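You operate a simulated robot arm through the tools that you are given. There is no shell and no other tool.

You run a simulated robot arm. Do the job below in one go: nothing can be reset, and whatever is moved stays where it is left.

Task
On the white bench: vent, unlock seat 27, blue slider to 0, keys 59 and 52 off.
Fine: leave the yellow slider out; the black slider comes out once the gauge shows zero; the red key goes off last.

The check looks at the end state, three seconds after you hand in, the way a careful person would. Anything else that was tipped, shoved, dropped, spilled or broken makes it a failure.

Robot
A 6-joint arm with a two-finger gripper, fixed in place. Base frame: the origin is at the foot of the arm, x ahead of it, y to its left, z up. Readings come in mm, rad, newtons and seconds.
It reaches about 1298 mm from its shoulder. Its first joint turns from -2.601 to 2.601 rad. Payload 1.57 kg.
The TCP is the grasp point between the finger pads, 21 mm short of the fingertips. In the tool frame z runs along the fingers and y along their closing line. Largest opening 70 mm; the body of the gripper starts 50 mm behind the TCP.
Orientation is told as [roll, pitch, yaw] about the base's x, y, z axes, in that order, counted from this pose: with the fingers straight down and closing along the base's y, the tool's x points along the base's -x, its y along +y and its z along -z.

Tools
- The arm moves only by the tool play_rows. Its argument "deltas" is a list of rows, each a list of 3 entries, a list of its own where there are three numbers: the shift along the base's x, y, z in units of 30 mm (1.0 is 30 mm), then the turn, a rotation vector about the base's x, y, z in units of 4 degrees (1.0 is 4 degrees), then the closure, from 0 (fully open) to 1 (shut). In form: [[[dx, dy, dz], [rx, ry, rz], gripper], ...]. A call has 1 to 20 rows; each row shifts and turns the commanded pose from where the row before left it. A call with a number of a shift or a turn outside -1 to 1 is refused whole. A row lasts 0.2 s, in which the tool goes at most 50 mm and 0.15 rad; a call with a longer step from one row to the next is refused whole, and so is a gripper value outside its range. A pose out of reach is approached as far as the arm can. The call stops where the force on the tool passes 90 N (or 10 N more than at its start, if that is more) or the arm is blocked; 0.2 s more then pass. Each finger halts on what it meets, pressing with about 27 N; the grip force reading is that of the motor and also rises with nothing between the fingers. The clock runs only during rows and for 0.2 s after the last one: add rows that do not move to give the fingers time. It gives the time, the measured TCP pose, the force on the tool (base axes), the opening and the grip force at its end, in the units of the frame above (readings bear some noise), with the torque about the TCP (base axes, N m) and any sound that the robot's microphone picked up.
- Cameras (640 x 400 px; columns grow to the right, rows downward): "scene" is fixed at [400, 500.5, 1589.8]; the picture's right is [-0.99, -0.15, 0.00], its down [-0.06, 0.41, -0.91] and it looks along [0.14, -0.90, -0.41] (base axes); focal length 309 px, centre (320, 200). "wrist" rides on the gripper at [79, 4, -81] in the tool frame; the picture's right is [-0.05, 1.00, 0.00], its down [-0.67, -0.04, -0.74] and it looks along [-0.74, -0.04, 0.67] (tool axes); focal length 256 px, centre (320, 200). There is no depth. A picture from a camera that has moved, and an enlarged one, comes with that camera's place and axes in the base frame and with its lens.
- grab_frame(camera): a new picture of that camera. No time passes.
- lift_body(by): slides the trunk up (or, below 0, down) by that many mm; the arm rides with it, the base frame stays. It gives what a move gives, with no picture.
- enlarge(camera, box): a new picture of the part [left, top, right, bottom] of that camera's present view, enlarged. No time passes.
- finish_job(): hands the job in; it is judged then, once.

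Places have to be worked out from the pictures, the camera data and where the tool is seen. Open the gripper and draw the arm clear of the work before you hand the job in, unless the task says otherwise.

The tools are called after "Request:" as a command line: name --argument value ..., lists and objects as JSON in quotes. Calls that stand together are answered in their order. play_rows: Moves the arm, as the interface text tells. Its arguments: {"type":"object","properties":{"deltas":{"type":"array","items":{"type":"array"}}},"required":["deltas"]} The other tools are called the same way: lift_body (by) slides the trunk up or down; grab_frame (camera) takes a picture; enlarge (camera, box) takes an enlarged picture of a part of a camera's view; finish_job () hands the job in.

At the start:

```text
time_s: 0.0
tool_pos: [490.1, -496.0, 1248.6]
ee_rot: [-0.002, 0.0, 0.001]
ft_force: [-1.1, 0.1, -0.6]
wrist_torque: [-0.01, 0.0, -0.02]
gripper_width: 69.7
gripper_force: 0.0
trunk travel left (down, up): [-931.0, 39.0]
```

scene: 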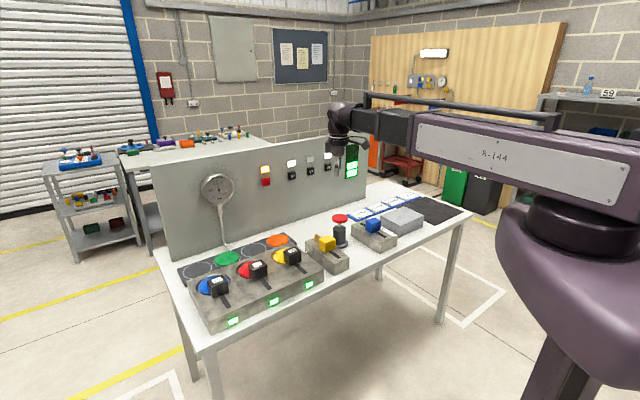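
wrist: 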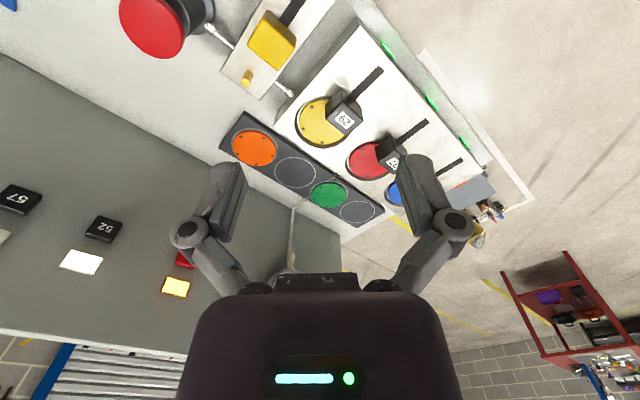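

The scene shows a bench with a panel of keys, seats with discs, sliders, a gauge and a red valve. I'll enlarge several parts to read the labels before moving anything.

Request:
enlarge --camera "scene" --box '[150, 220, 330, 332]'

Request:
enlarge --camera "scene" --box '[290, 190, 470, 302]'

Request:
enlarge --camera "scene" --box '[180, 130, 370, 250]'

Request:
enlarge --camera "wrist" --box '[200, 0, 520, 200]'

Request:
enlarge --camera "wrist" --box '[0, 0, 320, 200]'

Request:
enlarge --camera "scene" --box '[360, 20, 640, 200]'

```text
3.56 times, centred on (240, 276) of scene
camera zoom: at [400.0, 500.5, 1589.8], right [-0.99, -0.15, 0.0], down [-0.06, 0.41, -0.91], along [0.14, -0.9, -0.41], focal length 1099 px, centre (604, -70)
```

zoom: 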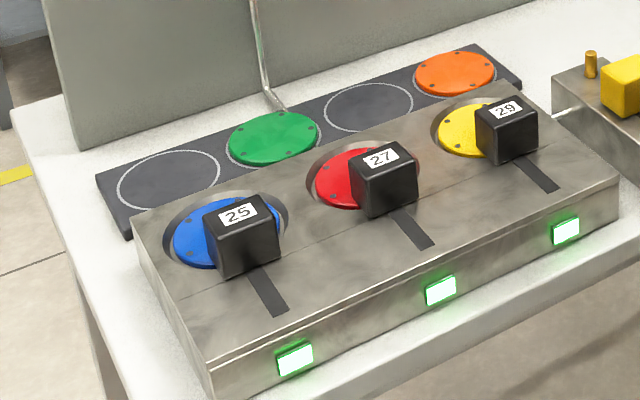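

```text
3.56 times, centred on (380, 246) of scene
camera zoom: at [400.0, 500.5, 1589.8], right [-0.99, -0.15, 0.0], down [-0.06, 0.41, -0.91], along [0.14, -0.9, -0.41], focal length 1099 px, centre (107, 36)
```

zoom: 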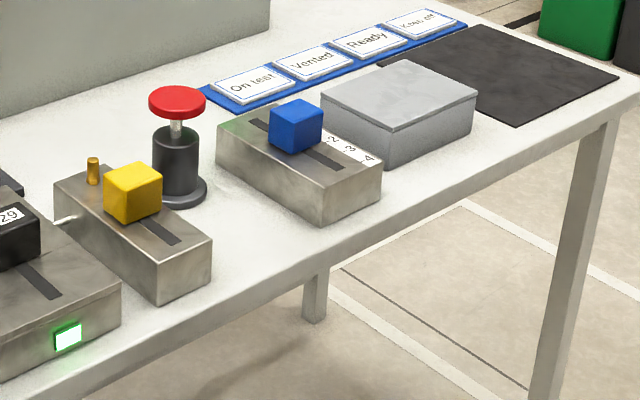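

```text
3.33 times, centred on (275, 190) of scene
camera zoom: at [400.0, 500.5, 1589.8], right [-0.99, -0.15, 0.0], down [-0.06, 0.41, -0.91], along [0.14, -0.9, -0.41], focal length 1030 px, centre (470, 233)
```

zoom: 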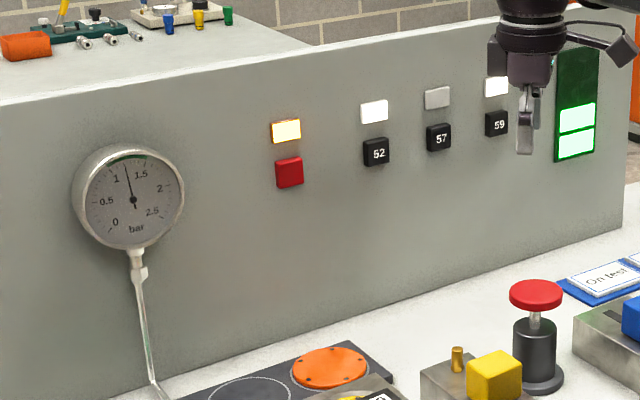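

```text
2.00 times, centred on (360, 100) of wrist
camera zoom: at [409.9, -490.1, 1331.1], right [0.05, 1.0, 0.0], down [0.67, -0.04, 0.74], along [0.74, -0.04, -0.67], focal length 512 px, centre (240, 400)
```

zoom: 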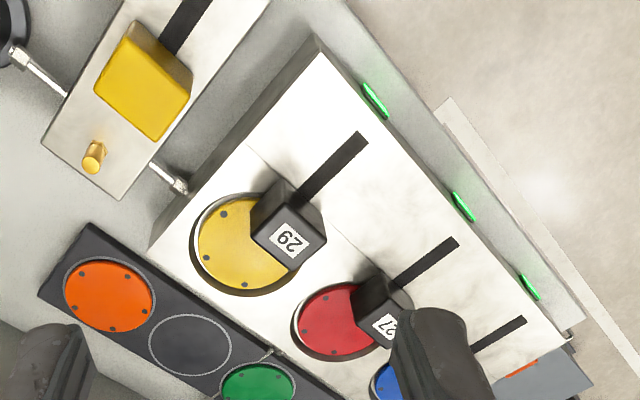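

```text
2.00 times, centred on (160, 100) of wrist
camera zoom: at [409.9, -490.1, 1331.1], right [0.05, 1.0, 0.0], down [0.67, -0.04, 0.74], along [0.74, -0.04, -0.67], focal length 512 px, centre (640, 400)
```

zoom: 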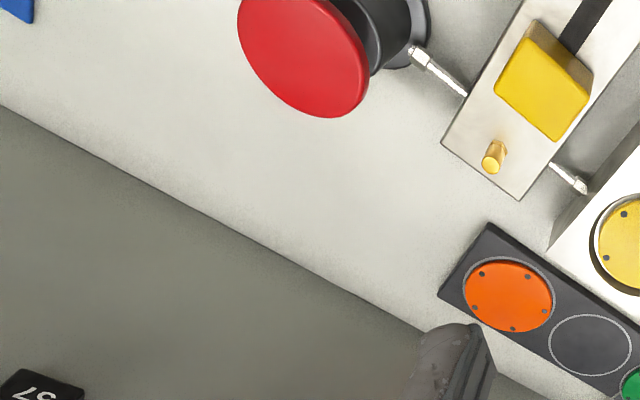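

```text
2.22 times, centred on (500, 110) of scene
camera zoom: at [400.0, 500.5, 1589.8], right [-0.99, -0.15, 0.0], down [-0.06, 0.41, -0.91], along [0.14, -0.9, -0.41], focal length 687 px, centre (-80, 400)
```

zoom: 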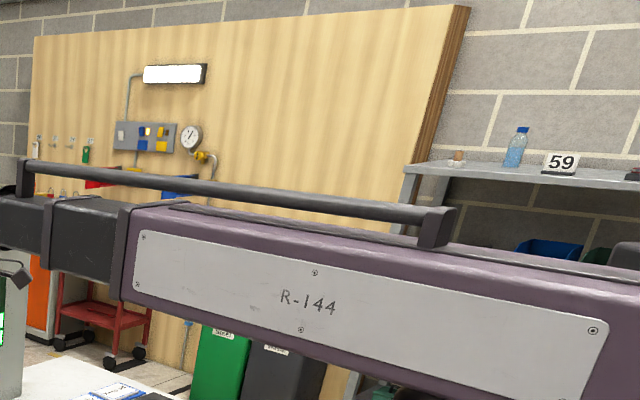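

The bench is turned about 45° to the base, with its front towards the robot. The yellow vent slider, the black locks and the blue slider all run in and out from the front edge. I'll yaw the tool in place, high above the bench, to line it up and get a better view.

Request:
play_rows --deltas '[[[0, 0, 0], [0, 0, -1], 0], [[0, 0, 0], [0, 0, -1], 0], [[0, 0, 0], [0, 0, -1], 0], [[0, 0, 0], [0, 0, -1], 0], [[0, 0, 0], [0, 0, -1], 0], [[0, 0, 0], [0, 0, -1], 0], [[0, 0, 0], [0, 0, -1], 0], [[0, 0, 0], [0, 0, -1], 0], [[0, 0, 0], [0, 0, -1], 0], [[0, 0, 0], [0, 0, -1], 0], [[0, 0, 0], [0, 0, -1], 0]]'

```text
time_s: 2.4
tool_pos: [489.7, -496.2, 1249.3]
ee_rot: [0.001, -0.001, -0.769]
ft_force: [0.5, 0.1, -0.9]
wrist_torque: [0.0, -0.02, 0.0]
gripper_width: 70.1
gripper_force: 0.1
trunk travel left (down, up): [-931.0, 39.0]
```

The yaw is now -0.769 with no contact. Next I'll check how well the wrist view lines up with the bench edges.

Request:
grab_frame --camera "wrist"

Request:
enlarge --camera "scene" --box '[180, 130, 370, 250]'

Request:
enlarge --camera "scene" --box '[340, 200, 420, 250]'

```text
taken
camera wrist: at [434.9, -436.1, 1331.1], right [0.73, 0.68, 0.0], down [0.45, -0.49, 0.74], along [0.51, -0.55, -0.67], focal length 256 px, centre (320, 200)
```

wrist: 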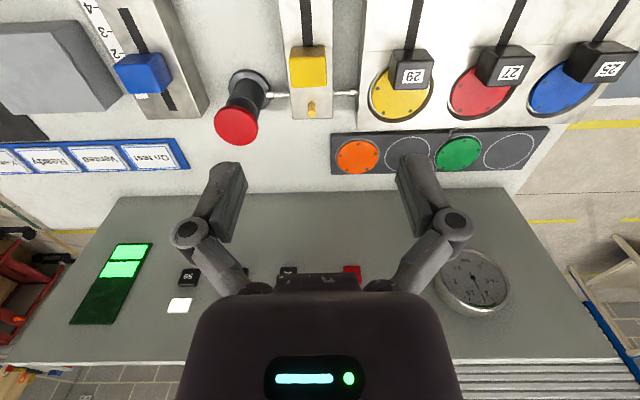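

```text
3.33 times, centred on (275, 190) of scene
camera zoom: at [400.0, 500.5, 1589.8], right [-0.99, -0.15, 0.0], down [-0.06, 0.41, -0.91], along [0.14, -0.9, -0.41], focal length 1030 px, centre (470, 233)
```

zoom: 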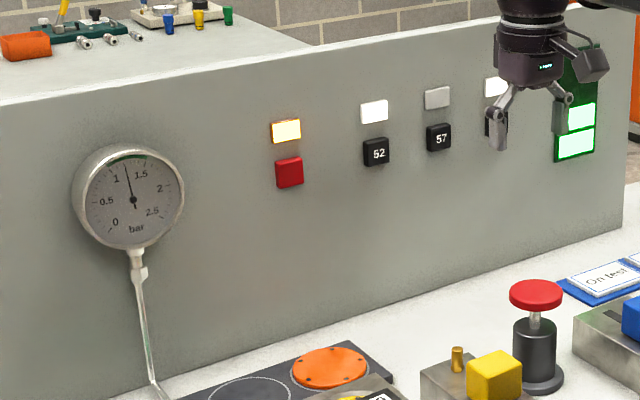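

```text
8.00 times, centred on (380, 225) of scene
camera zoom: at [400.0, 500.5, 1589.8], right [-0.99, -0.15, 0.0], down [-0.06, 0.41, -0.91], along [0.14, -0.9, -0.41], focal length 2473 px, centre (-160, 0)
```

zoom: 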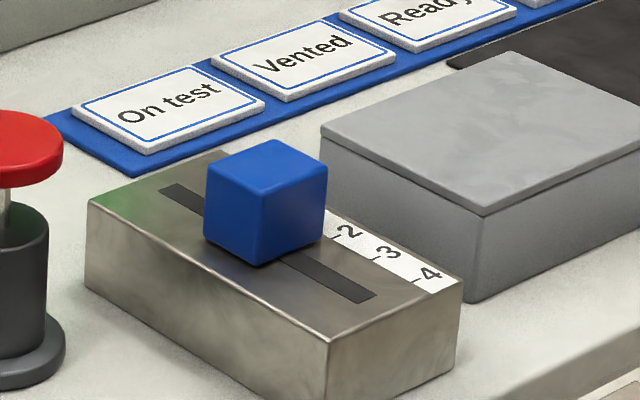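

The view lines up to about -0.014 rad. The bench is at roughly -0.783 yaw, and the blue scale puts 4 at the outer end. Next I'll descend partway over the yellow cube (about [530, -562]) to locate it precisely.

Request:
play_rows --deltas '[[[0.167, -0.275, -0.79], [0, 0, -0.2], 0], [[0.167, -0.275, -0.79], [0, 0, 0], 0], [[0.167, -0.275, -0.79], [0, 0, 0], 0], [[0.167, -0.275, -0.79], [0, 0, 0], 0], [[0.167, -0.275, -0.79], [0, 0, 0], 0], [[0.167, -0.275, -0.79], [0, 0, 0], 0], [[0.167, -0.275, -0.79], [0, 0, 0], 0], [[0.167, -0.275, -0.79], [0, 0, 0], 0]]'

Request:
grab_frame --camera "wrist"

Request:
enlarge --camera "scene" --box '[270, 180, 400, 280]'

```text
time_s: 4.2
tool_pos: [530.9, -559.9, 1250.0]
ee_rot: [-0.001, 0.0, -0.783]
ft_force: [-0.2, -0.8, -0.4]
wrist_torque: [-0.05, -0.01, 0.0]
gripper_width: 70.1
gripper_force: 0.2
out of reach, approached as far as the arm can: row 1, 2, 3, 4, 5, 6, 7, 8
trunk travel left (down, up): [-931.0, 39.0]
```

```text
taken
camera wrist: at [476.9, -499.6, 1330.9], right [0.74, 0.67, 0.0], down [0.45, -0.49, 0.74], along [0.5, -0.55, -0.67], focal length 256 px, centre (320, 200)
```

wrist: 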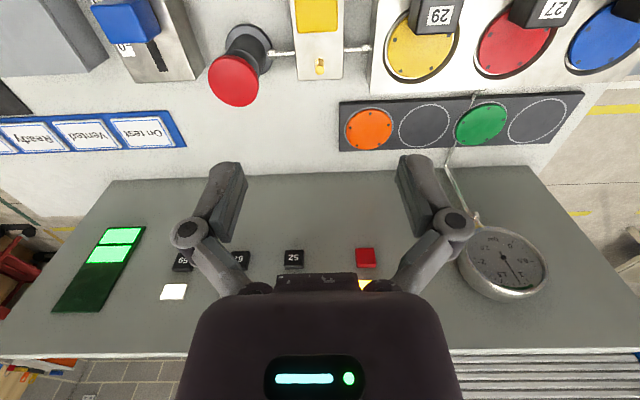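

```text
4.00 times, centred on (335, 230) of scene
camera zoom: at [400.0, 500.5, 1589.8], right [-0.99, -0.15, 0.0], down [-0.06, 0.41, -0.91], along [0.14, -0.9, -0.41], focal length 1237 px, centre (260, 80)
```

zoom: 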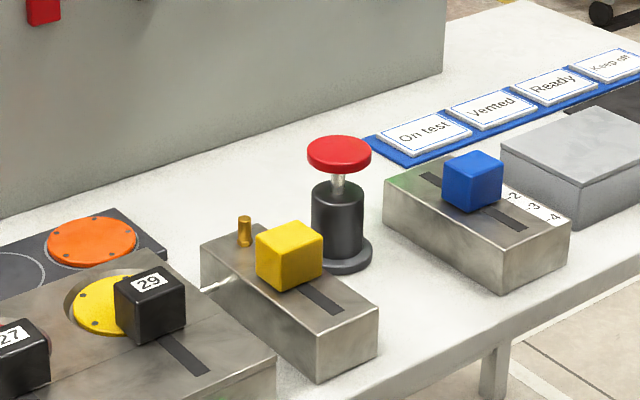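

The tool moved in x and y but not in z, so the arm can't reach lower from here and the trunk has to lower it. Nothing is below the open gripper for well over 300 mm, so I'll slide the trunk down 190 mm.

Request:
lift_body --by -190

Request:
grab_frame --camera "wrist"

Request:
grab_frame --camera "scene"

```text
time_s: 6.3
tool_pos: [530.2, -559.5, 1060.1]
ee_rot: [0.0, 0.0, -0.781]
ft_force: [-0.2, -0.1, -0.2]
wrist_torque: [-0.01, -0.02, 0.05]
gripper_width: 70.0
gripper_force: 0.1
trunk travel left (down, up): [-741.0, 229.0]
```

```text
taken
camera wrist: at [476.6, -499.2, 1141.1], right [0.74, 0.67, 0.0], down [0.45, -0.49, 0.74], along [0.5, -0.55, -0.67], focal length 256 px, centre (320, 200)
```

wrist: 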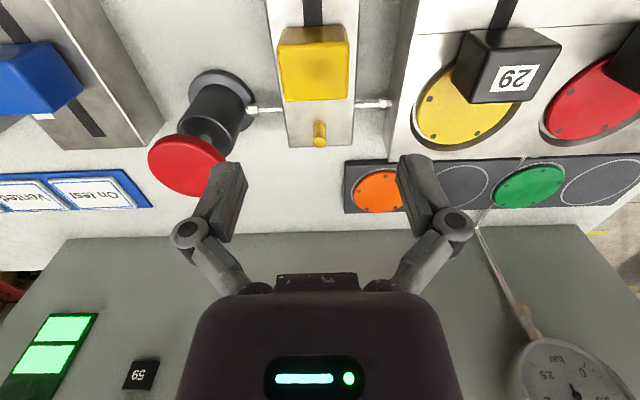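

```text
taken
```

scene: 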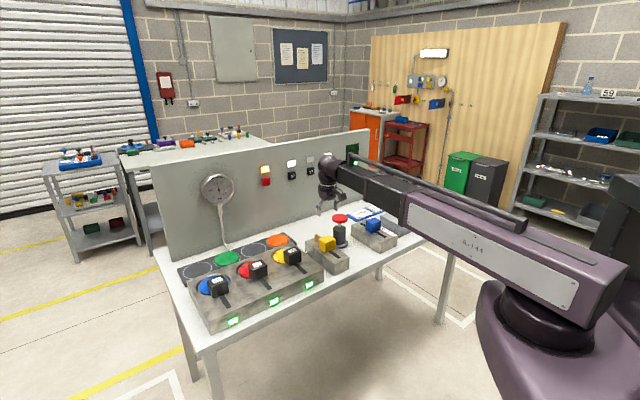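

The trunk brought the TCP to z 1060. I'll enlarge the yellow slider for accurate triangulation.

Request:
enlarge --camera "wrist" --box '[220, 0, 420, 125]'

Request:
enlarge --camera "scene" --box '[300, 215, 380, 265]'

```text
3.20 times, centred on (320, 62) of wrist
camera zoom: at [476.6, -499.2, 1141.1], right [0.74, 0.67, 0.0], down [0.45, -0.49, 0.74], along [0.5, -0.55, -0.67], focal length 819 px, centre (320, 640)
```

zoom: 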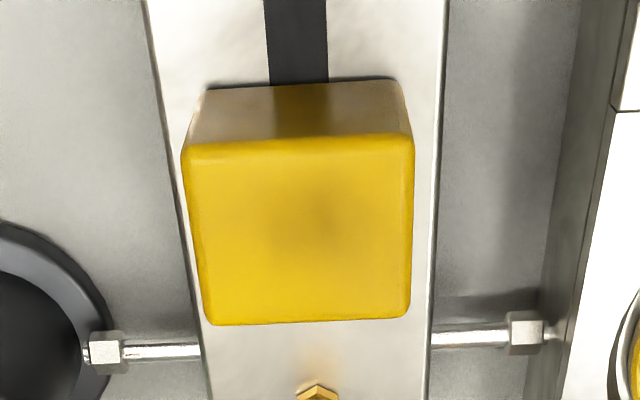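

```text
8.00 times, centred on (340, 240) of scene
camera zoom: at [400.0, 500.5, 1589.8], right [-0.99, -0.15, 0.0], down [-0.06, 0.41, -0.91], along [0.14, -0.9, -0.41], focal length 2473 px, centre (160, -120)
```

zoom: 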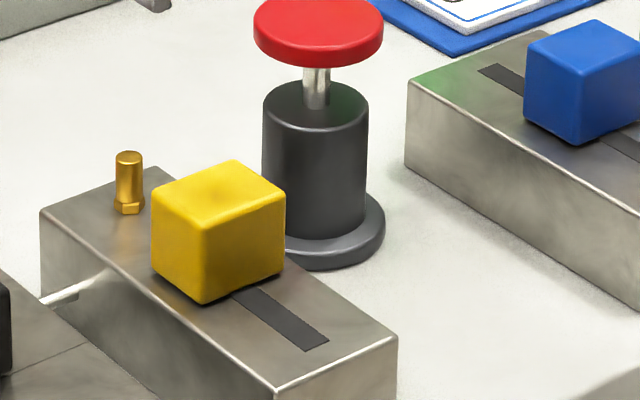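

The cube top sits at roughly z 915–930 near [532, -566]. I'll shift slightly to centre over it and try an arm descent of 60 mm, which keeps the tips above the cube.

Request:
play_rows --deltas '[[[0.08, -0.3, -0.5], [0, 0, -0.05], 0], [[0, 0, -0.5], [0, 0, 0], 0], [[0, 0, -0.5], [0, 0, 0], 0], [[0, 0, -0.5], [0, 0, 0], 0]]'

Request:
grab_frame --camera "wrist"

Request:
enlarge --camera "scene" --box '[280, 180, 400, 255]'

```text
time_s: 7.3
tool_pos: [534.4, -568.4, 1058.4]
ee_rot: [0.001, 0.0, -0.785]
ft_force: [-0.1, -0.5, 0.1]
wrist_torque: [-0.01, 0.01, 0.04]
gripper_width: 70.2
gripper_force: 0.1
out of reach, approached as far as the arm can: row 1, 2, 3, 4
trunk travel left (down, up): [-741.0, 229.0]
```

```text
taken
camera wrist: at [480.1, -507.8, 1141.1], right [0.74, 0.67, 0.0], down [0.45, -0.5, 0.74], along [0.5, -0.55, -0.67], focal length 256 px, centre (320, 200)
```

wrist: 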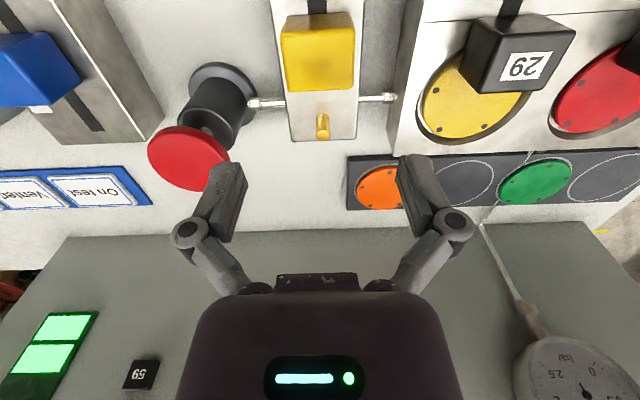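

```text
5.33 times, centred on (340, 218) of scene
camera zoom: at [400.0, 500.5, 1589.8], right [-0.99, -0.15, 0.0], down [-0.06, 0.41, -0.91], along [0.14, -0.9, -0.41], focal length 1649 px, centre (213, 107)
```

zoom: 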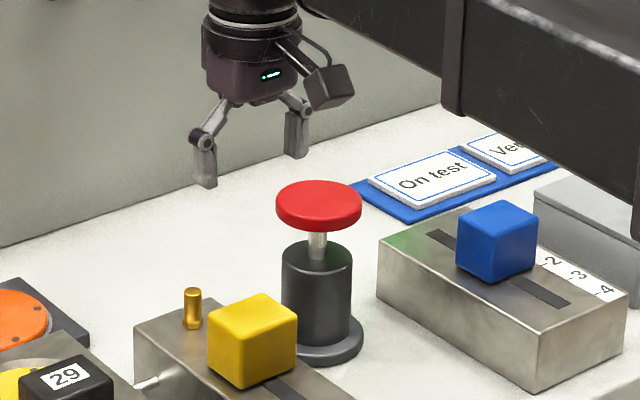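

The arm again couldn't descend, so z seems to be set by the trunk, SCARA-like. I'll test a small upward command in free space to learn what freedom the arm has.

Request:
play_rows --deltas '[[[0, 0, 1], [0, 0, 0], 0], [[0, 0, 1], [0, 0, 0], 0], [[0, 0, 0], [0, 0, 0], 0]]'

```text
time_s: 8.1
tool_pos: [534.1, -568.0, 1058.9]
ee_rot: [0.002, -0.001, -0.786]
ft_force: [-0.3, -0.3, 0.0]
wrist_torque: [-0.01, -0.04, 0.0]
gripper_width: 69.8
gripper_force: 0.2
out of reach, approached as far as the arm can: row 1, 2
trunk travel left (down, up): [-741.0, 229.0]
```

The commanded pose snaps back to what is achieved, so z is trunk-only here. I'll test whether the wrist can tilt by 4°, still in free space, since that decides how I press the panel keys.

Request:
play_rows --deltas '[[[0, 0, 0], [-0.7, -0.7, 0], 0], [[0, 0, 0], [0, 0, 0], 0]]'

```text
time_s: 8.7
tool_pos: [534.5, -568.9, 1059.7]
ee_rot: [0.0, -0.07, -0.786]
ft_force: [-0.4, -0.8, 0.2]
wrist_torque: [0.0, -0.01, 0.02]
gripper_width: 70.0
gripper_force: 0.0
trunk travel left (down, up): [-741.0, 229.0]
```

Tilting works. I'll undo it, then lower the trunk by 85 mm so the tips are at about 954, still above the cube, and look.

Request:
play_rows --deltas '[[[0, 0, 0], [0.7, 0.7, 0], 0], [[0, 0, 0], [0, 0, 0], 0]]'

Request:
lift_body --by -85

Request:
grab_frame --camera "wrist"

Request:
enlarge --camera "scene" --box '[280, 180, 400, 255]'

```text
time_s: 9.3
tool_pos: [533.4, -567.9, 1059.3]
ee_rot: [0.0, -0.001, -0.784]
ft_force: [0.3, 0.2, 0.1]
wrist_torque: [0.02, 0.0, 0.01]
gripper_width: 69.8
gripper_force: 0.0
trunk travel left (down, up): [-741.0, 229.0]
```

```text
time_s: 10.5
tool_pos: [532.3, -568.0, 974.2]
ee_rot: [0.001, -0.001, -0.785]
ft_force: [0.2, 0.3, -0.6]
wrist_torque: [0.03, 0.03, -0.02]
gripper_width: 69.9
gripper_force: 0.1
trunk travel left (down, up): [-656.0, 314.0]
```

```text
taken
camera wrist: at [478.9, -507.7, 1056.1], right [0.74, 0.67, 0.0], down [0.45, -0.5, 0.74], along [0.5, -0.55, -0.67], focal length 256 px, centre (320, 200)
```

wrist: 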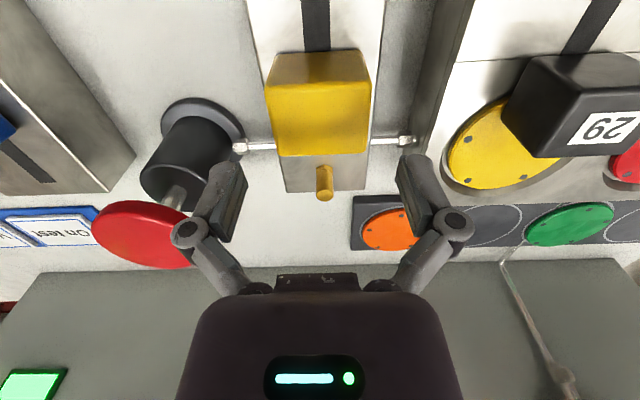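

```text
5.33 times, centred on (340, 218) of scene
camera zoom: at [400.0, 500.5, 1589.8], right [-0.99, -0.15, 0.0], down [-0.06, 0.41, -0.91], along [0.14, -0.9, -0.41], focal length 1649 px, centre (213, 107)
```

zoom: 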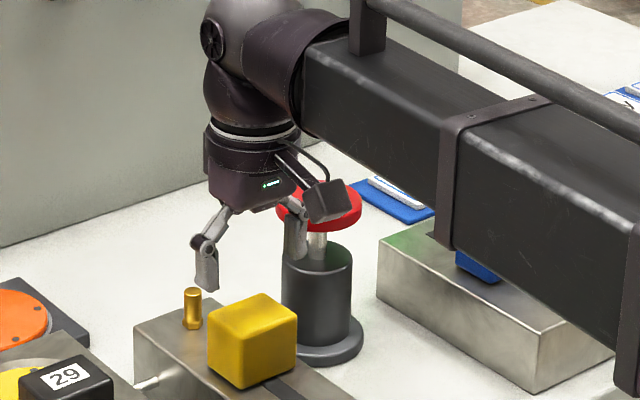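

The cube top is at about z 935 and 52 mm wide, centred in y and about 6 mm nearer the robot than the TCP. I'll nudge 5 mm outward and lower 50 mm so the fingers straddle the cube with the tips just above the block.

Request:
play_rows --deltas '[[[-0.12, 0.12, 0], [0, 0, 0], 0], [[0, 0, 0], [0, 0, 0], 0]]'

Request:
lift_body --by -35

Request:
grab_frame --camera "wrist"

Request:
grab_frame --camera "scene"

```text
time_s: 11.1
tool_pos: [528.7, -566.0, 973.3]
ee_rot: [0.0, 0.001, -0.786]
ft_force: [-0.1, -0.6, 0.4]
wrist_torque: [0.03, -0.01, -0.02]
gripper_width: 69.9
gripper_force: 0.1
trunk travel left (down, up): [-656.0, 314.0]
```

```text
time_s: 11.9
tool_pos: [529.2, -564.5, 939.8]
ee_rot: [0.002, 0.0, -0.786]
ft_force: [-0.9, -0.9, 0.4]
wrist_torque: [-0.01, 0.02, 0.03]
gripper_width: 70.1
gripper_force: 0.1
trunk travel left (down, up): [-621.0, 349.0]
```

```text
taken
camera wrist: at [475.5, -504.8, 1021.1], right [0.74, 0.67, 0.0], down [0.45, -0.5, 0.74], along [0.5, -0.55, -0.67], focal length 256 px, centre (320, 200)
```

wrist: 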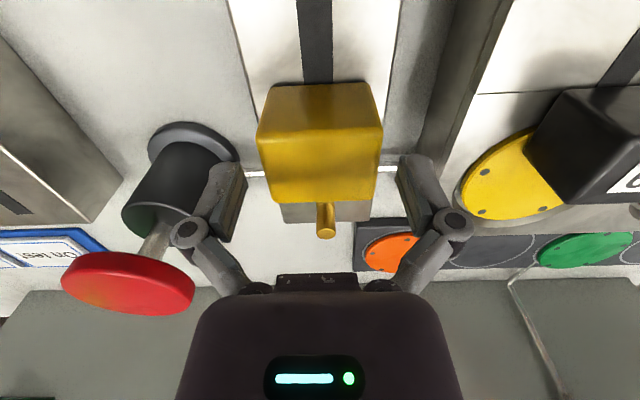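

```text
taken
```

scene: 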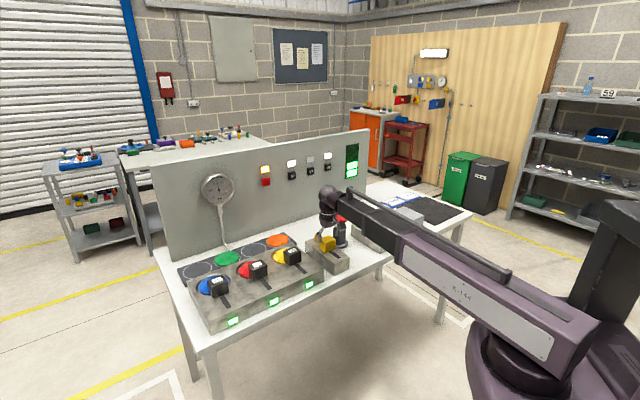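

The cube is centred between the fingers. I'll lower 20 mm more (TCP about 920, tips about 899), then close gently and read the width.

Request:
lift_body --by -20

Request:
play_rows --deltas '[[[0, 0, 0], [0, 0, 0], 0.5], [[0, 0, 0], [0, 0, 0], 0.5], [[0, 0, 0], [0, 0, 0], 0.5]]'

Request:
grab_frame --camera "wrist"

Request:
enlarge --camera "scene" --box '[280, 180, 400, 255]'

```text
time_s: 12.6
tool_pos: [529.1, -565.5, 918.7]
ee_rot: [0.0, 0.0, -0.785]
ft_force: [0.5, -1.1, 0.1]
wrist_torque: [0.0, 0.01, -0.02]
gripper_width: 70.0
gripper_force: 0.0
trunk travel left (down, up): [-601.0, 369.0]
```

```text
time_s: 13.3
tool_pos: [530.8, -565.0, 918.7]
ee_rot: [0.001, 0.0, -0.785]
ft_force: [1.4, 0.7, 3.5]
wrist_torque: [0.05, -0.19, 0.0]
gripper_width: 56.1
gripper_force: 32.1
trunk travel left (down, up): [-601.0, 369.0]
```

```text
taken
camera wrist: at [475.7, -504.7, 1001.2], right [0.74, 0.67, 0.0], down [0.45, -0.5, 0.75], along [0.5, -0.55, -0.67], focal length 256 px, centre (320, 200)
```

wrist: 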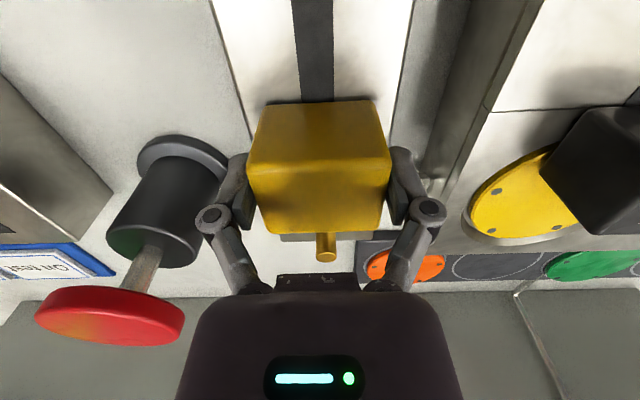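

```text
5.33 times, centred on (340, 218) of scene
camera zoom: at [400.0, 500.5, 1589.8], right [-0.99, -0.15, 0.0], down [-0.06, 0.41, -0.91], along [0.14, -0.9, -0.41], focal length 1649 px, centre (213, 107)
```

zoom: 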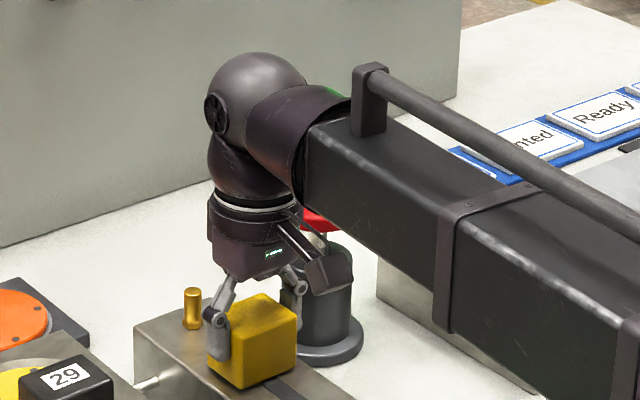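

I have the yellow cube gripped at 56 mm. I'll pull it outward (direction [-0.707, 0.707]) in small steps and watch the force.

Request:
play_rows --deltas '[[[-0.14, 0.14, 0], [0, 0, 0], 0.5], [[-0.14, 0.14, 0], [0, 0, 0], 0.5], [[-0.14, 0.14, 0], [0, 0, 0], 0.5], [[-0.14, 0.14, 0], [0, 0, 0], 0.5]]'

Request:
grab_frame --camera "scene"

Request:
enlarge --camera "scene" --box '[180, 130, 370, 250]'

```text
time_s: 14.3
tool_pos: [512.0, -547.2, 919.8]
ee_rot: [-0.001, 0.0, -0.785]
ft_force: [2.2, 2.0, 5.2]
wrist_torque: [-0.12, -0.39, 0.04]
gripper_width: 55.9
gripper_force: 31.9
trunk travel left (down, up): [-601.0, 369.0]
```

```text
taken
```

scene: 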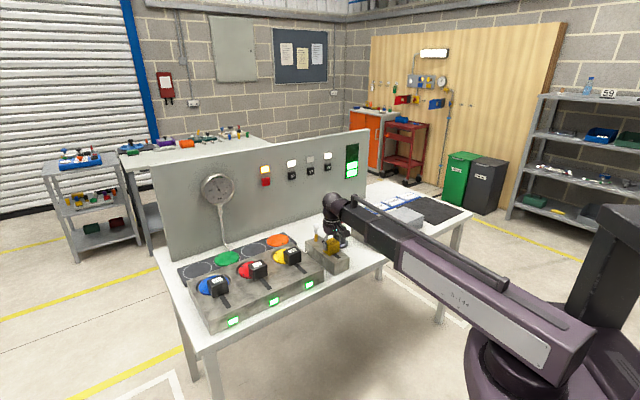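

```text
3.33 times, centred on (275, 190) of scene
camera zoom: at [400.0, 500.5, 1589.8], right [-0.99, -0.15, 0.0], down [-0.06, 0.41, -0.91], along [0.14, -0.9, -0.41], focal length 1030 px, centre (470, 233)
```

zoom: 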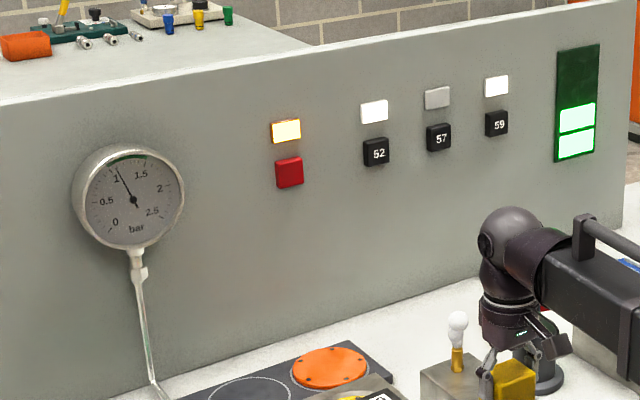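

The gauge is falling and the brass nozzle is puffing, so pulling yellow outward is venting. The force is low, so I'll continue outward to the end stop in small steps.

Request:
play_rows --deltas '[[[-0.14, 0.14, 0], [0, 0, 0], 0.5], [[-0.14, 0.14, 0], [0, 0, 0], 0.5], [[-0.14, 0.14, 0], [0, 0, 0], 0.5], [[-0.14, 0.14, 0], [0, 0, 0], 0.5], [[0, 0, 0], [0, 0, 0], 0.5]]'

Request:
grab_frame --camera "wrist"

Request:
enlarge --camera "scene" --box '[180, 160, 370, 280]'

```text
time_s: 15.6
tool_pos: [494.9, -531.0, 919.6]
ee_rot: [0.001, -0.001, -0.786]
ft_force: [3.9, 6.3, 1.8]
wrist_torque: [-0.57, -0.43, -0.09]
gripper_width: 55.9
gripper_force: 31.9
trunk travel left (down, up): [-601.0, 369.0]
```

```text
taken
camera wrist: at [441.3, -470.3, 1001.2], right [0.74, 0.67, 0.0], down [0.45, -0.5, 0.75], along [0.5, -0.55, -0.67], focal length 256 px, centre (320, 200)
```

wrist: 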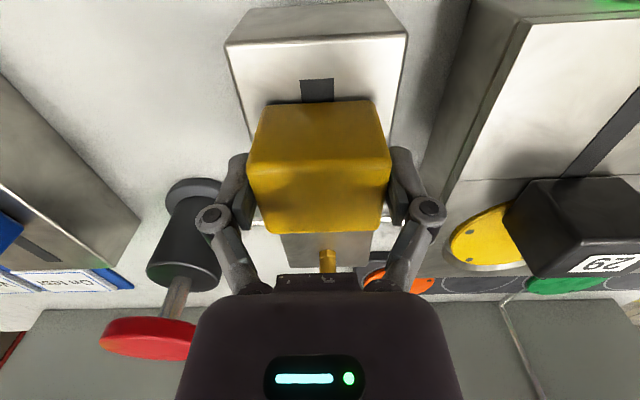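

```text
3.33 times, centred on (275, 220) of scene
camera zoom: at [400.0, 500.5, 1589.8], right [-0.99, -0.15, 0.0], down [-0.06, 0.41, -0.91], along [0.14, -0.9, -0.41], focal length 1030 px, centre (470, 133)
```

zoom: 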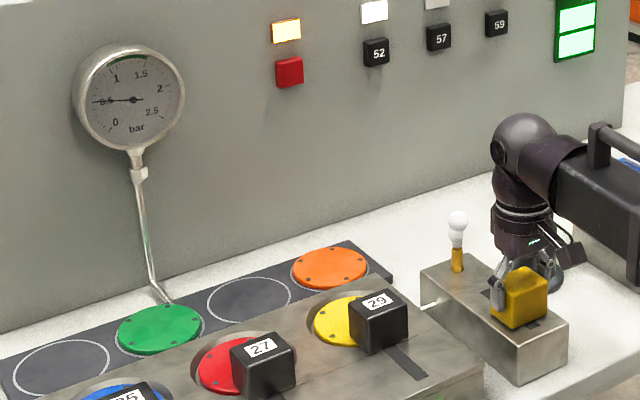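

The gauge is already at about 0.5, and a short bit of slot remains in front of the cube. I'll keep pulling in finer steps to find the stop.

Request:
play_rows --deltas '[[[-0.1, 0.1, 0], [0, 0, 0], 0.5], [[-0.1, 0.1, 0], [0, 0, 0], 0.5], [[-0.1, 0.1, 0], [0, 0, 0], 0.5], [[0, 0, 0], [0, 0, 0], 0.5]]'

Request:
enlarge --camera "wrist" --box '[220, 0, 420, 125]'

Request:
enlarge --camera "scene" --box '[180, 160, 370, 280]'

```text
time_s: 16.6
tool_pos: [487.3, -521.7, 920.5]
ee_rot: [-0.001, -0.002, -0.785]
ft_force: [5.9, 5.2, 3.8]
wrist_torque: [-0.05, -0.44, -0.05]
gripper_width: 56.0
gripper_force: 32.4
trunk travel left (down, up): [-601.0, 369.0]
```

```text
3.20 times, centred on (320, 62) of wrist
camera zoom: at [433.5, -462.5, 1001.2], right [0.74, 0.67, 0.0], down [0.45, -0.5, 0.75], along [0.5, -0.55, -0.67], focal length 819 px, centre (320, 640)
```

zoom: 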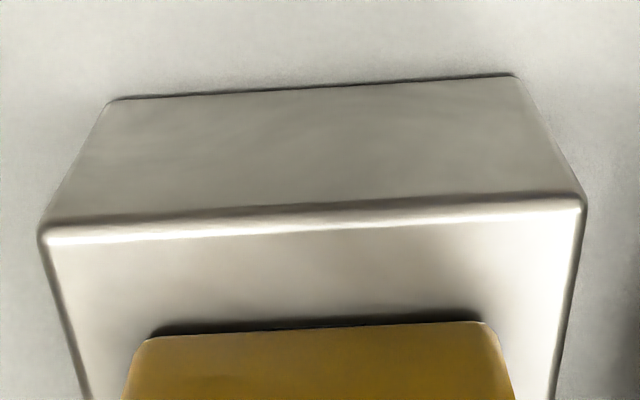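

```text
3.33 times, centred on (275, 220) of scene
camera zoom: at [400.0, 500.5, 1589.8], right [-0.99, -0.15, 0.0], down [-0.06, 0.41, -0.91], along [0.14, -0.9, -0.41], focal length 1030 px, centre (470, 133)
```

zoom: 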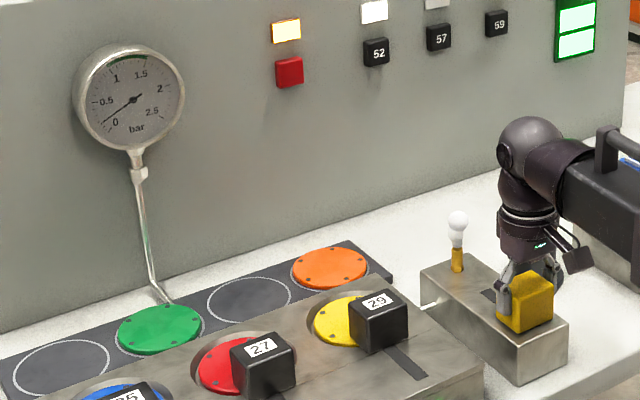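

The slot end is now under the cube, and the force is only about 8 N. I'll keep going in tiny steps to feel for the stop.

Request:
play_rows --deltas '[[[-0.08, 0.08, 0], [0, 0, 0], 0.5], [[-0.08, 0.08, 0], [0, 0, 0], 0.5], [[0, 0, 0], [0, 0, 0], 0.5]]'

Request:
enlarge --camera "scene" --box '[180, 160, 370, 280]'

```text
time_s: 17.4
tool_pos: [485.0, -520.9, 918.8]
ee_rot: [0.0, -0.001, -0.786]
ft_force: [27.2, -9.8, 2.5]
wrist_torque: [-0.08, -0.37, -0.23]
gripper_width: 56.0
gripper_force: 32.3
trunk travel left (down, up): [-601.0, 369.0]
```

```text
3.33 times, centred on (275, 220) of scene
camera zoom: at [400.0, 500.5, 1589.8], right [-0.99, -0.15, 0.0], down [-0.06, 0.41, -0.91], along [0.14, -0.9, -0.41], focal length 1030 px, centre (470, 133)
```

zoom: 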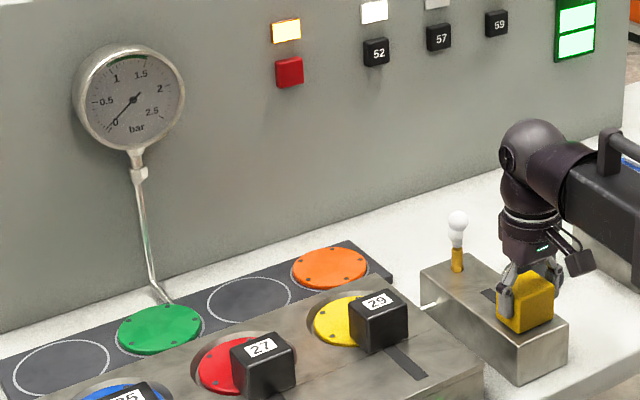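

The end stop is reached (29 N) and the gauge is close to zero. I'll open the fingers and let the clock run a little, then check that the slider stays out.

Request:
play_rows --deltas '[[[0, 0, 0], [0, 0, 0], 0], [[0, 0, 0], [0, 0, 0], 0], [[0, 0, 0], [0, 0, 0], 0], [[0, 0, 0], [0, 0, 0], 0]]'

Request:
grab_frame --camera "wrist"

Request:
enlarge --camera "scene" --box '[190, 160, 250, 200]'

Request:
enlarge --camera "scene" --box '[300, 195, 400, 275]'

```text
time_s: 18.4
tool_pos: [482.2, -517.4, 919.3]
ee_rot: [0.002, 0.0, -0.785]
ft_force: [0.2, -0.5, 0.8]
wrist_torque: [0.0, 0.01, 0.04]
gripper_width: 70.0
gripper_force: 0.0
trunk travel left (down, up): [-601.0, 369.0]
```

```text
taken
camera wrist: at [427.7, -458.3, 1001.1], right [0.74, 0.67, 0.0], down [0.45, -0.5, 0.74], along [0.5, -0.55, -0.67], focal length 256 px, centre (320, 200)
```

wrist: 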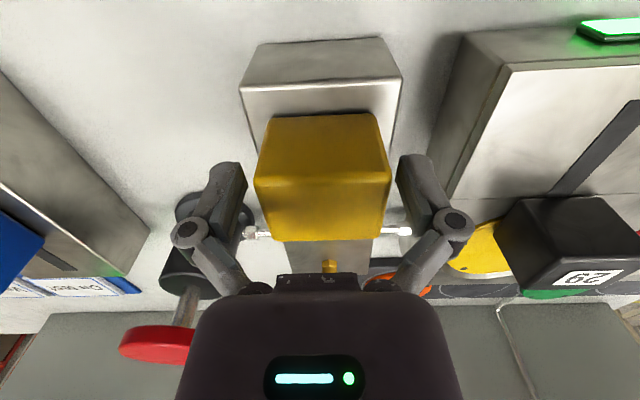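

```text
10.00 times, centred on (220, 180) of scene
camera zoom: at [400.0, 500.5, 1589.8], right [-0.99, -0.15, 0.0], down [-0.06, 0.41, -0.91], along [0.14, -0.9, -0.41], focal length 3092 px, centre (1320, 400)
```

zoom: 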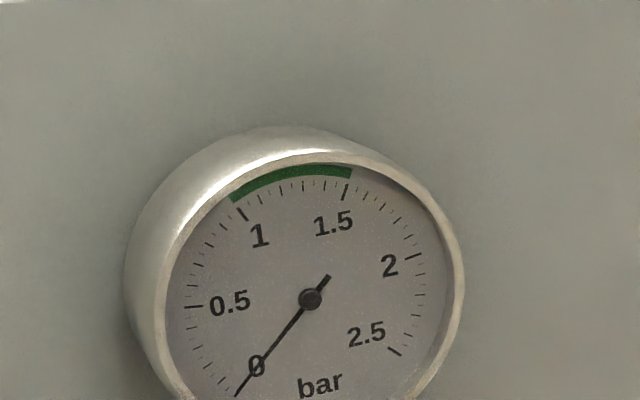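

```text
5.00 times, centred on (350, 235) of scene
camera zoom: at [400.0, 500.5, 1589.8], right [-0.99, -0.15, 0.0], down [-0.06, 0.41, -0.91], along [0.14, -0.9, -0.41], focal length 1546 px, centre (170, 25)
```

zoom: 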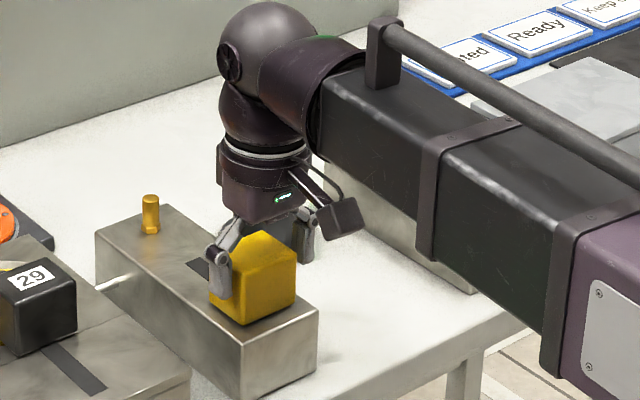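

Yellow stays out and the needle lies on zero. I'll raise the trunk 110 mm clear of everything, then travel to above cap 27, estimated near [752, -356].

Request:
lift_body --by 110

Request:
play_rows --deltas '[[[0.9, 0.537, 0], [0, 0, 0], 0], [[0.9, 0.537, 0], [0, 0, 0], 0], [[0.9, 0.537, 0], [0, 0, 0], 0], [[0.9, 0.537, 0], [0, 0, 0], 0], [[0.9, 0.537, 0], [0, 0, 0], 0], [[0.9, 0.537, 0], [0, 0, 0], 0], [[0.9, 0.537, 0], [0, 0, 0], 0], [[0.9, 0.537, 0], [0, 0, 0], 0], [[0.9, 0.537, 0], [0, 0, 0], 0], [[0.9, 0.537, 0], [0, 0, 0], 0]]'

Request:
grab_frame --camera "wrist"

Request:
grab_frame --camera "scene"

```text
time_s: 19.8
tool_pos: [481.8, -519.1, 1029.9]
ee_rot: [0.0, 0.001, -0.786]
ft_force: [-0.3, 0.3, 0.3]
wrist_torque: [0.01, -0.02, 0.02]
gripper_width: 69.9
gripper_force: 0.0
trunk travel left (down, up): [-711.0, 259.0]
```

```text
time_s: 22.0
tool_pos: [753.4, -358.0, 1029.8]
ee_rot: [0.0, 0.0, -0.786]
ft_force: [0.5, -0.4, 0.0]
wrist_torque: [0.0, 0.0, -0.02]
gripper_width: 70.0
gripper_force: 0.1
trunk travel left (down, up): [-711.0, 259.0]
```

```text
taken
camera wrist: at [700.1, -297.5, 1110.9], right [0.74, 0.67, 0.0], down [0.45, -0.5, 0.74], along [0.5, -0.55, -0.67], focal length 256 px, centre (320, 200)
```

wrist: 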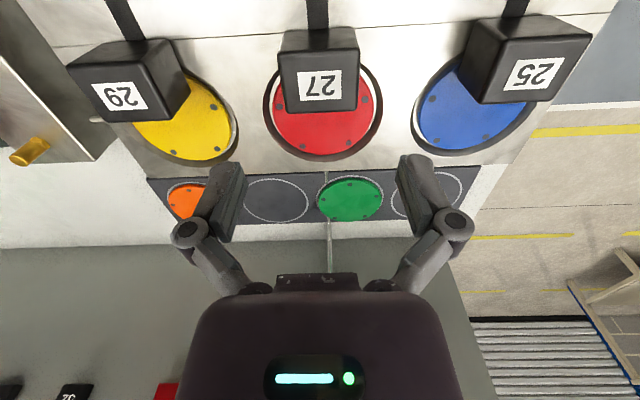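

```text
taken
```

scene: 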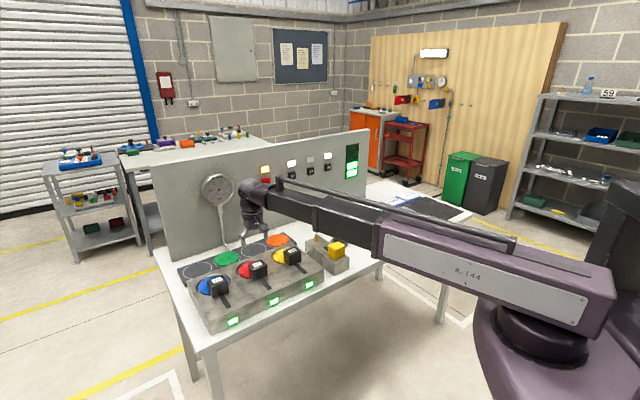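

Cap 27 is nearly centred below. I'll enlarge it and the gauge for exact readings.

Request:
enlarge --camera "wrist" --box '[220, 0, 420, 125]'

Request:
enlarge --camera "scene" --box '[196, 168, 244, 206]'

```text
3.20 times, centred on (320, 62) of wrist
camera zoom: at [700.1, -297.5, 1110.9], right [0.74, 0.67, 0.0], down [0.45, -0.5, 0.74], along [0.5, -0.55, -0.67], focal length 819 px, centre (320, 640)
```

zoom: 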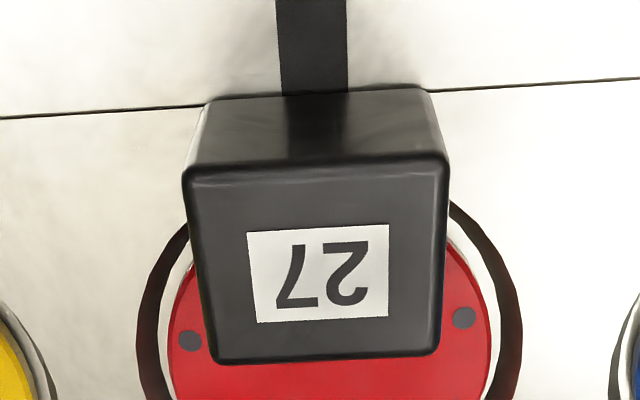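

```text
10.53 times, centred on (220, 187) of scene
camera zoom: at [400.0, 500.5, 1589.8], right [-0.99, -0.15, 0.0], down [-0.06, 0.41, -0.91], along [0.14, -0.9, -0.41], focal length 3254 px, centre (1373, 337)
```

zoom: 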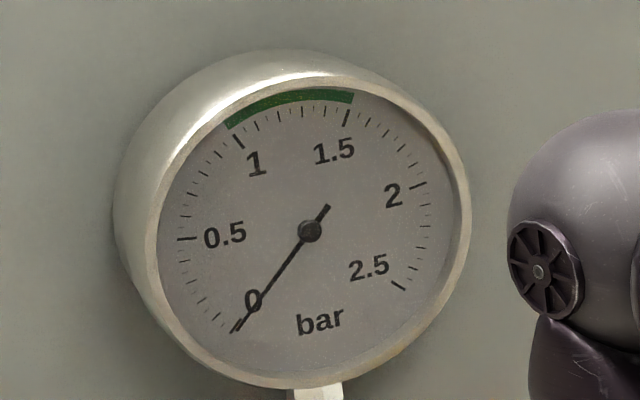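

The needle sits on the 0 tick. Cap 27 has the same size as the yellow cube (top at about z 920) and is centred within 4 mm, so I'll nudge in slightly and descend in two stages.

Request:
play_rows --deltas '[[[0.08, -0.08, 0], [0, 0, 0], 0], [[0, 0, 0], [0, 0, 0], 0]]'

Request:
lift_body --by -80

Request:
grab_frame --camera "wrist"

```text
time_s: 22.6
tool_pos: [756.2, -362.1, 1029.4]
ee_rot: [0.001, 0.001, -0.786]
ft_force: [-0.6, 0.6, -0.9]
wrist_torque: [0.0, -0.01, 0.02]
gripper_width: 70.0
gripper_force: 0.0
trunk travel left (down, up): [-711.0, 259.0]
```

```text
time_s: 23.7
tool_pos: [755.2, -361.2, 949.9]
ee_rot: [-0.002, 0.0, -0.785]
ft_force: [-0.9, -0.5, -0.2]
wrist_torque: [0.0, -0.01, -0.01]
gripper_width: 69.9
gripper_force: 0.0
trunk travel left (down, up): [-631.0, 339.0]
```

```text
taken
camera wrist: at [701.0, -300.8, 1031.1], right [0.74, 0.67, 0.0], down [0.45, -0.5, 0.74], along [0.5, -0.55, -0.67], focal length 256 px, centre (320, 200)
```

wrist: 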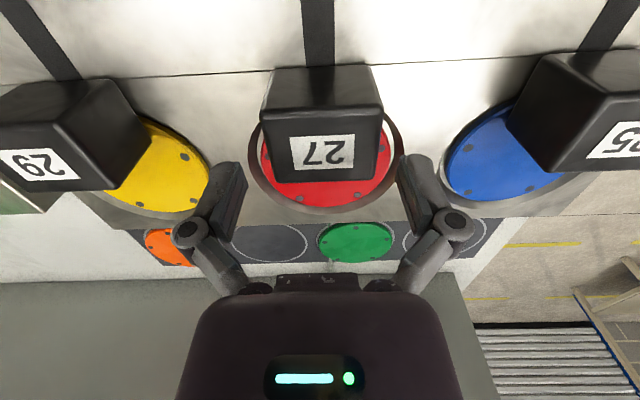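

The cap is centred between the fingers. I'll lower 35 mm more (TCP about 915) and grip.

Request:
lift_body --by -35

Request:
play_rows --deltas '[[[0, 0, 0], [0, 0, 0], 0.5], [[0, 0, 0], [0, 0, 0], 0.5], [[0, 0, 0], [0, 0, 0], 0.5]]'

Request:
grab_frame --camera "wrist"

```text
time_s: 24.5
tool_pos: [755.0, -361.7, 914.6]
ee_rot: [-0.001, -0.001, -0.785]
ft_force: [0.5, -0.4, 0.3]
wrist_torque: [0.01, -0.03, 0.0]
gripper_width: 70.0
gripper_force: 0.1
trunk travel left (down, up): [-596.0, 374.0]
```

```text
time_s: 25.3
tool_pos: [756.3, -360.4, 913.8]
ee_rot: [0.002, -0.002, -0.784]
ft_force: [9.2, 7.7, 5.9]
wrist_torque: [0.73, -0.56, -0.04]
gripper_width: 55.8
gripper_force: 31.9
trunk travel left (down, up): [-596.0, 374.0]
```

```text
taken
camera wrist: at [701.8, -299.7, 996.1], right [0.74, 0.67, 0.0], down [0.45, -0.5, 0.75], along [0.5, -0.55, -0.67], focal length 256 px, centre (320, 200)
```

wrist: 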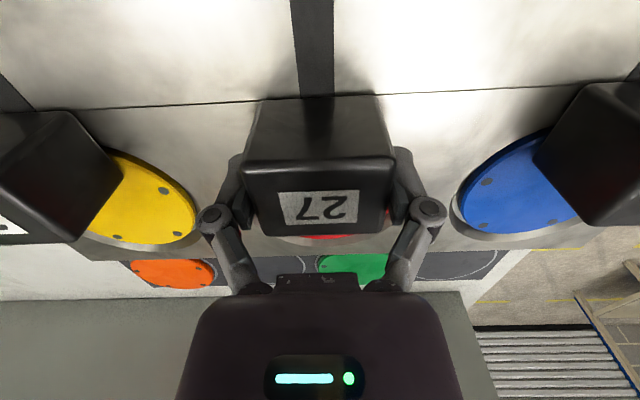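

Cap 27 is gripped at 55.8 mm. I'll pull outward in 6 mm steps.

Request:
play_rows --deltas '[[[-0.14, 0.14, 0], [0, 0, 0], 0.5], [[-0.14, 0.14, 0], [0, 0, 0], 0.5], [[-0.14, 0.14, 0], [0, 0, 0], 0.5], [[-0.14, 0.14, 0], [0, 0, 0], 0.5], [[-0.14, 0.14, 0], [0, 0, 0], 0.5], [[-0.14, 0.14, 0], [0, 0, 0], 0.5]]'

Request:
grab_frame --camera "wrist"

Request:
grab_frame --camera "scene"

```text
time_s: 26.7
tool_pos: [731.0, -334.4, 914.6]
ee_rot: [0.0, 0.0, -0.786]
ft_force: [10.1, 9.0, 7.4]
wrist_torque: [0.08, -0.81, 0.05]
gripper_width: 55.6
gripper_force: 31.9
trunk travel left (down, up): [-596.0, 374.0]
```

```text
taken
camera wrist: at [676.3, -274.0, 996.1], right [0.74, 0.67, 0.0], down [0.45, -0.5, 0.75], along [0.5, -0.55, -0.67], focal length 256 px, centre (320, 200)
```

wrist: 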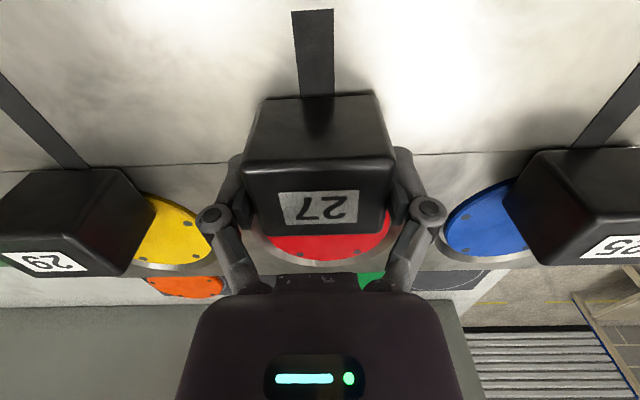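

```text
taken
```

scene: 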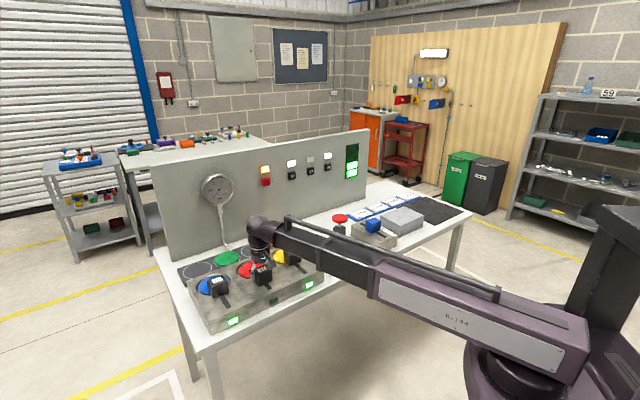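

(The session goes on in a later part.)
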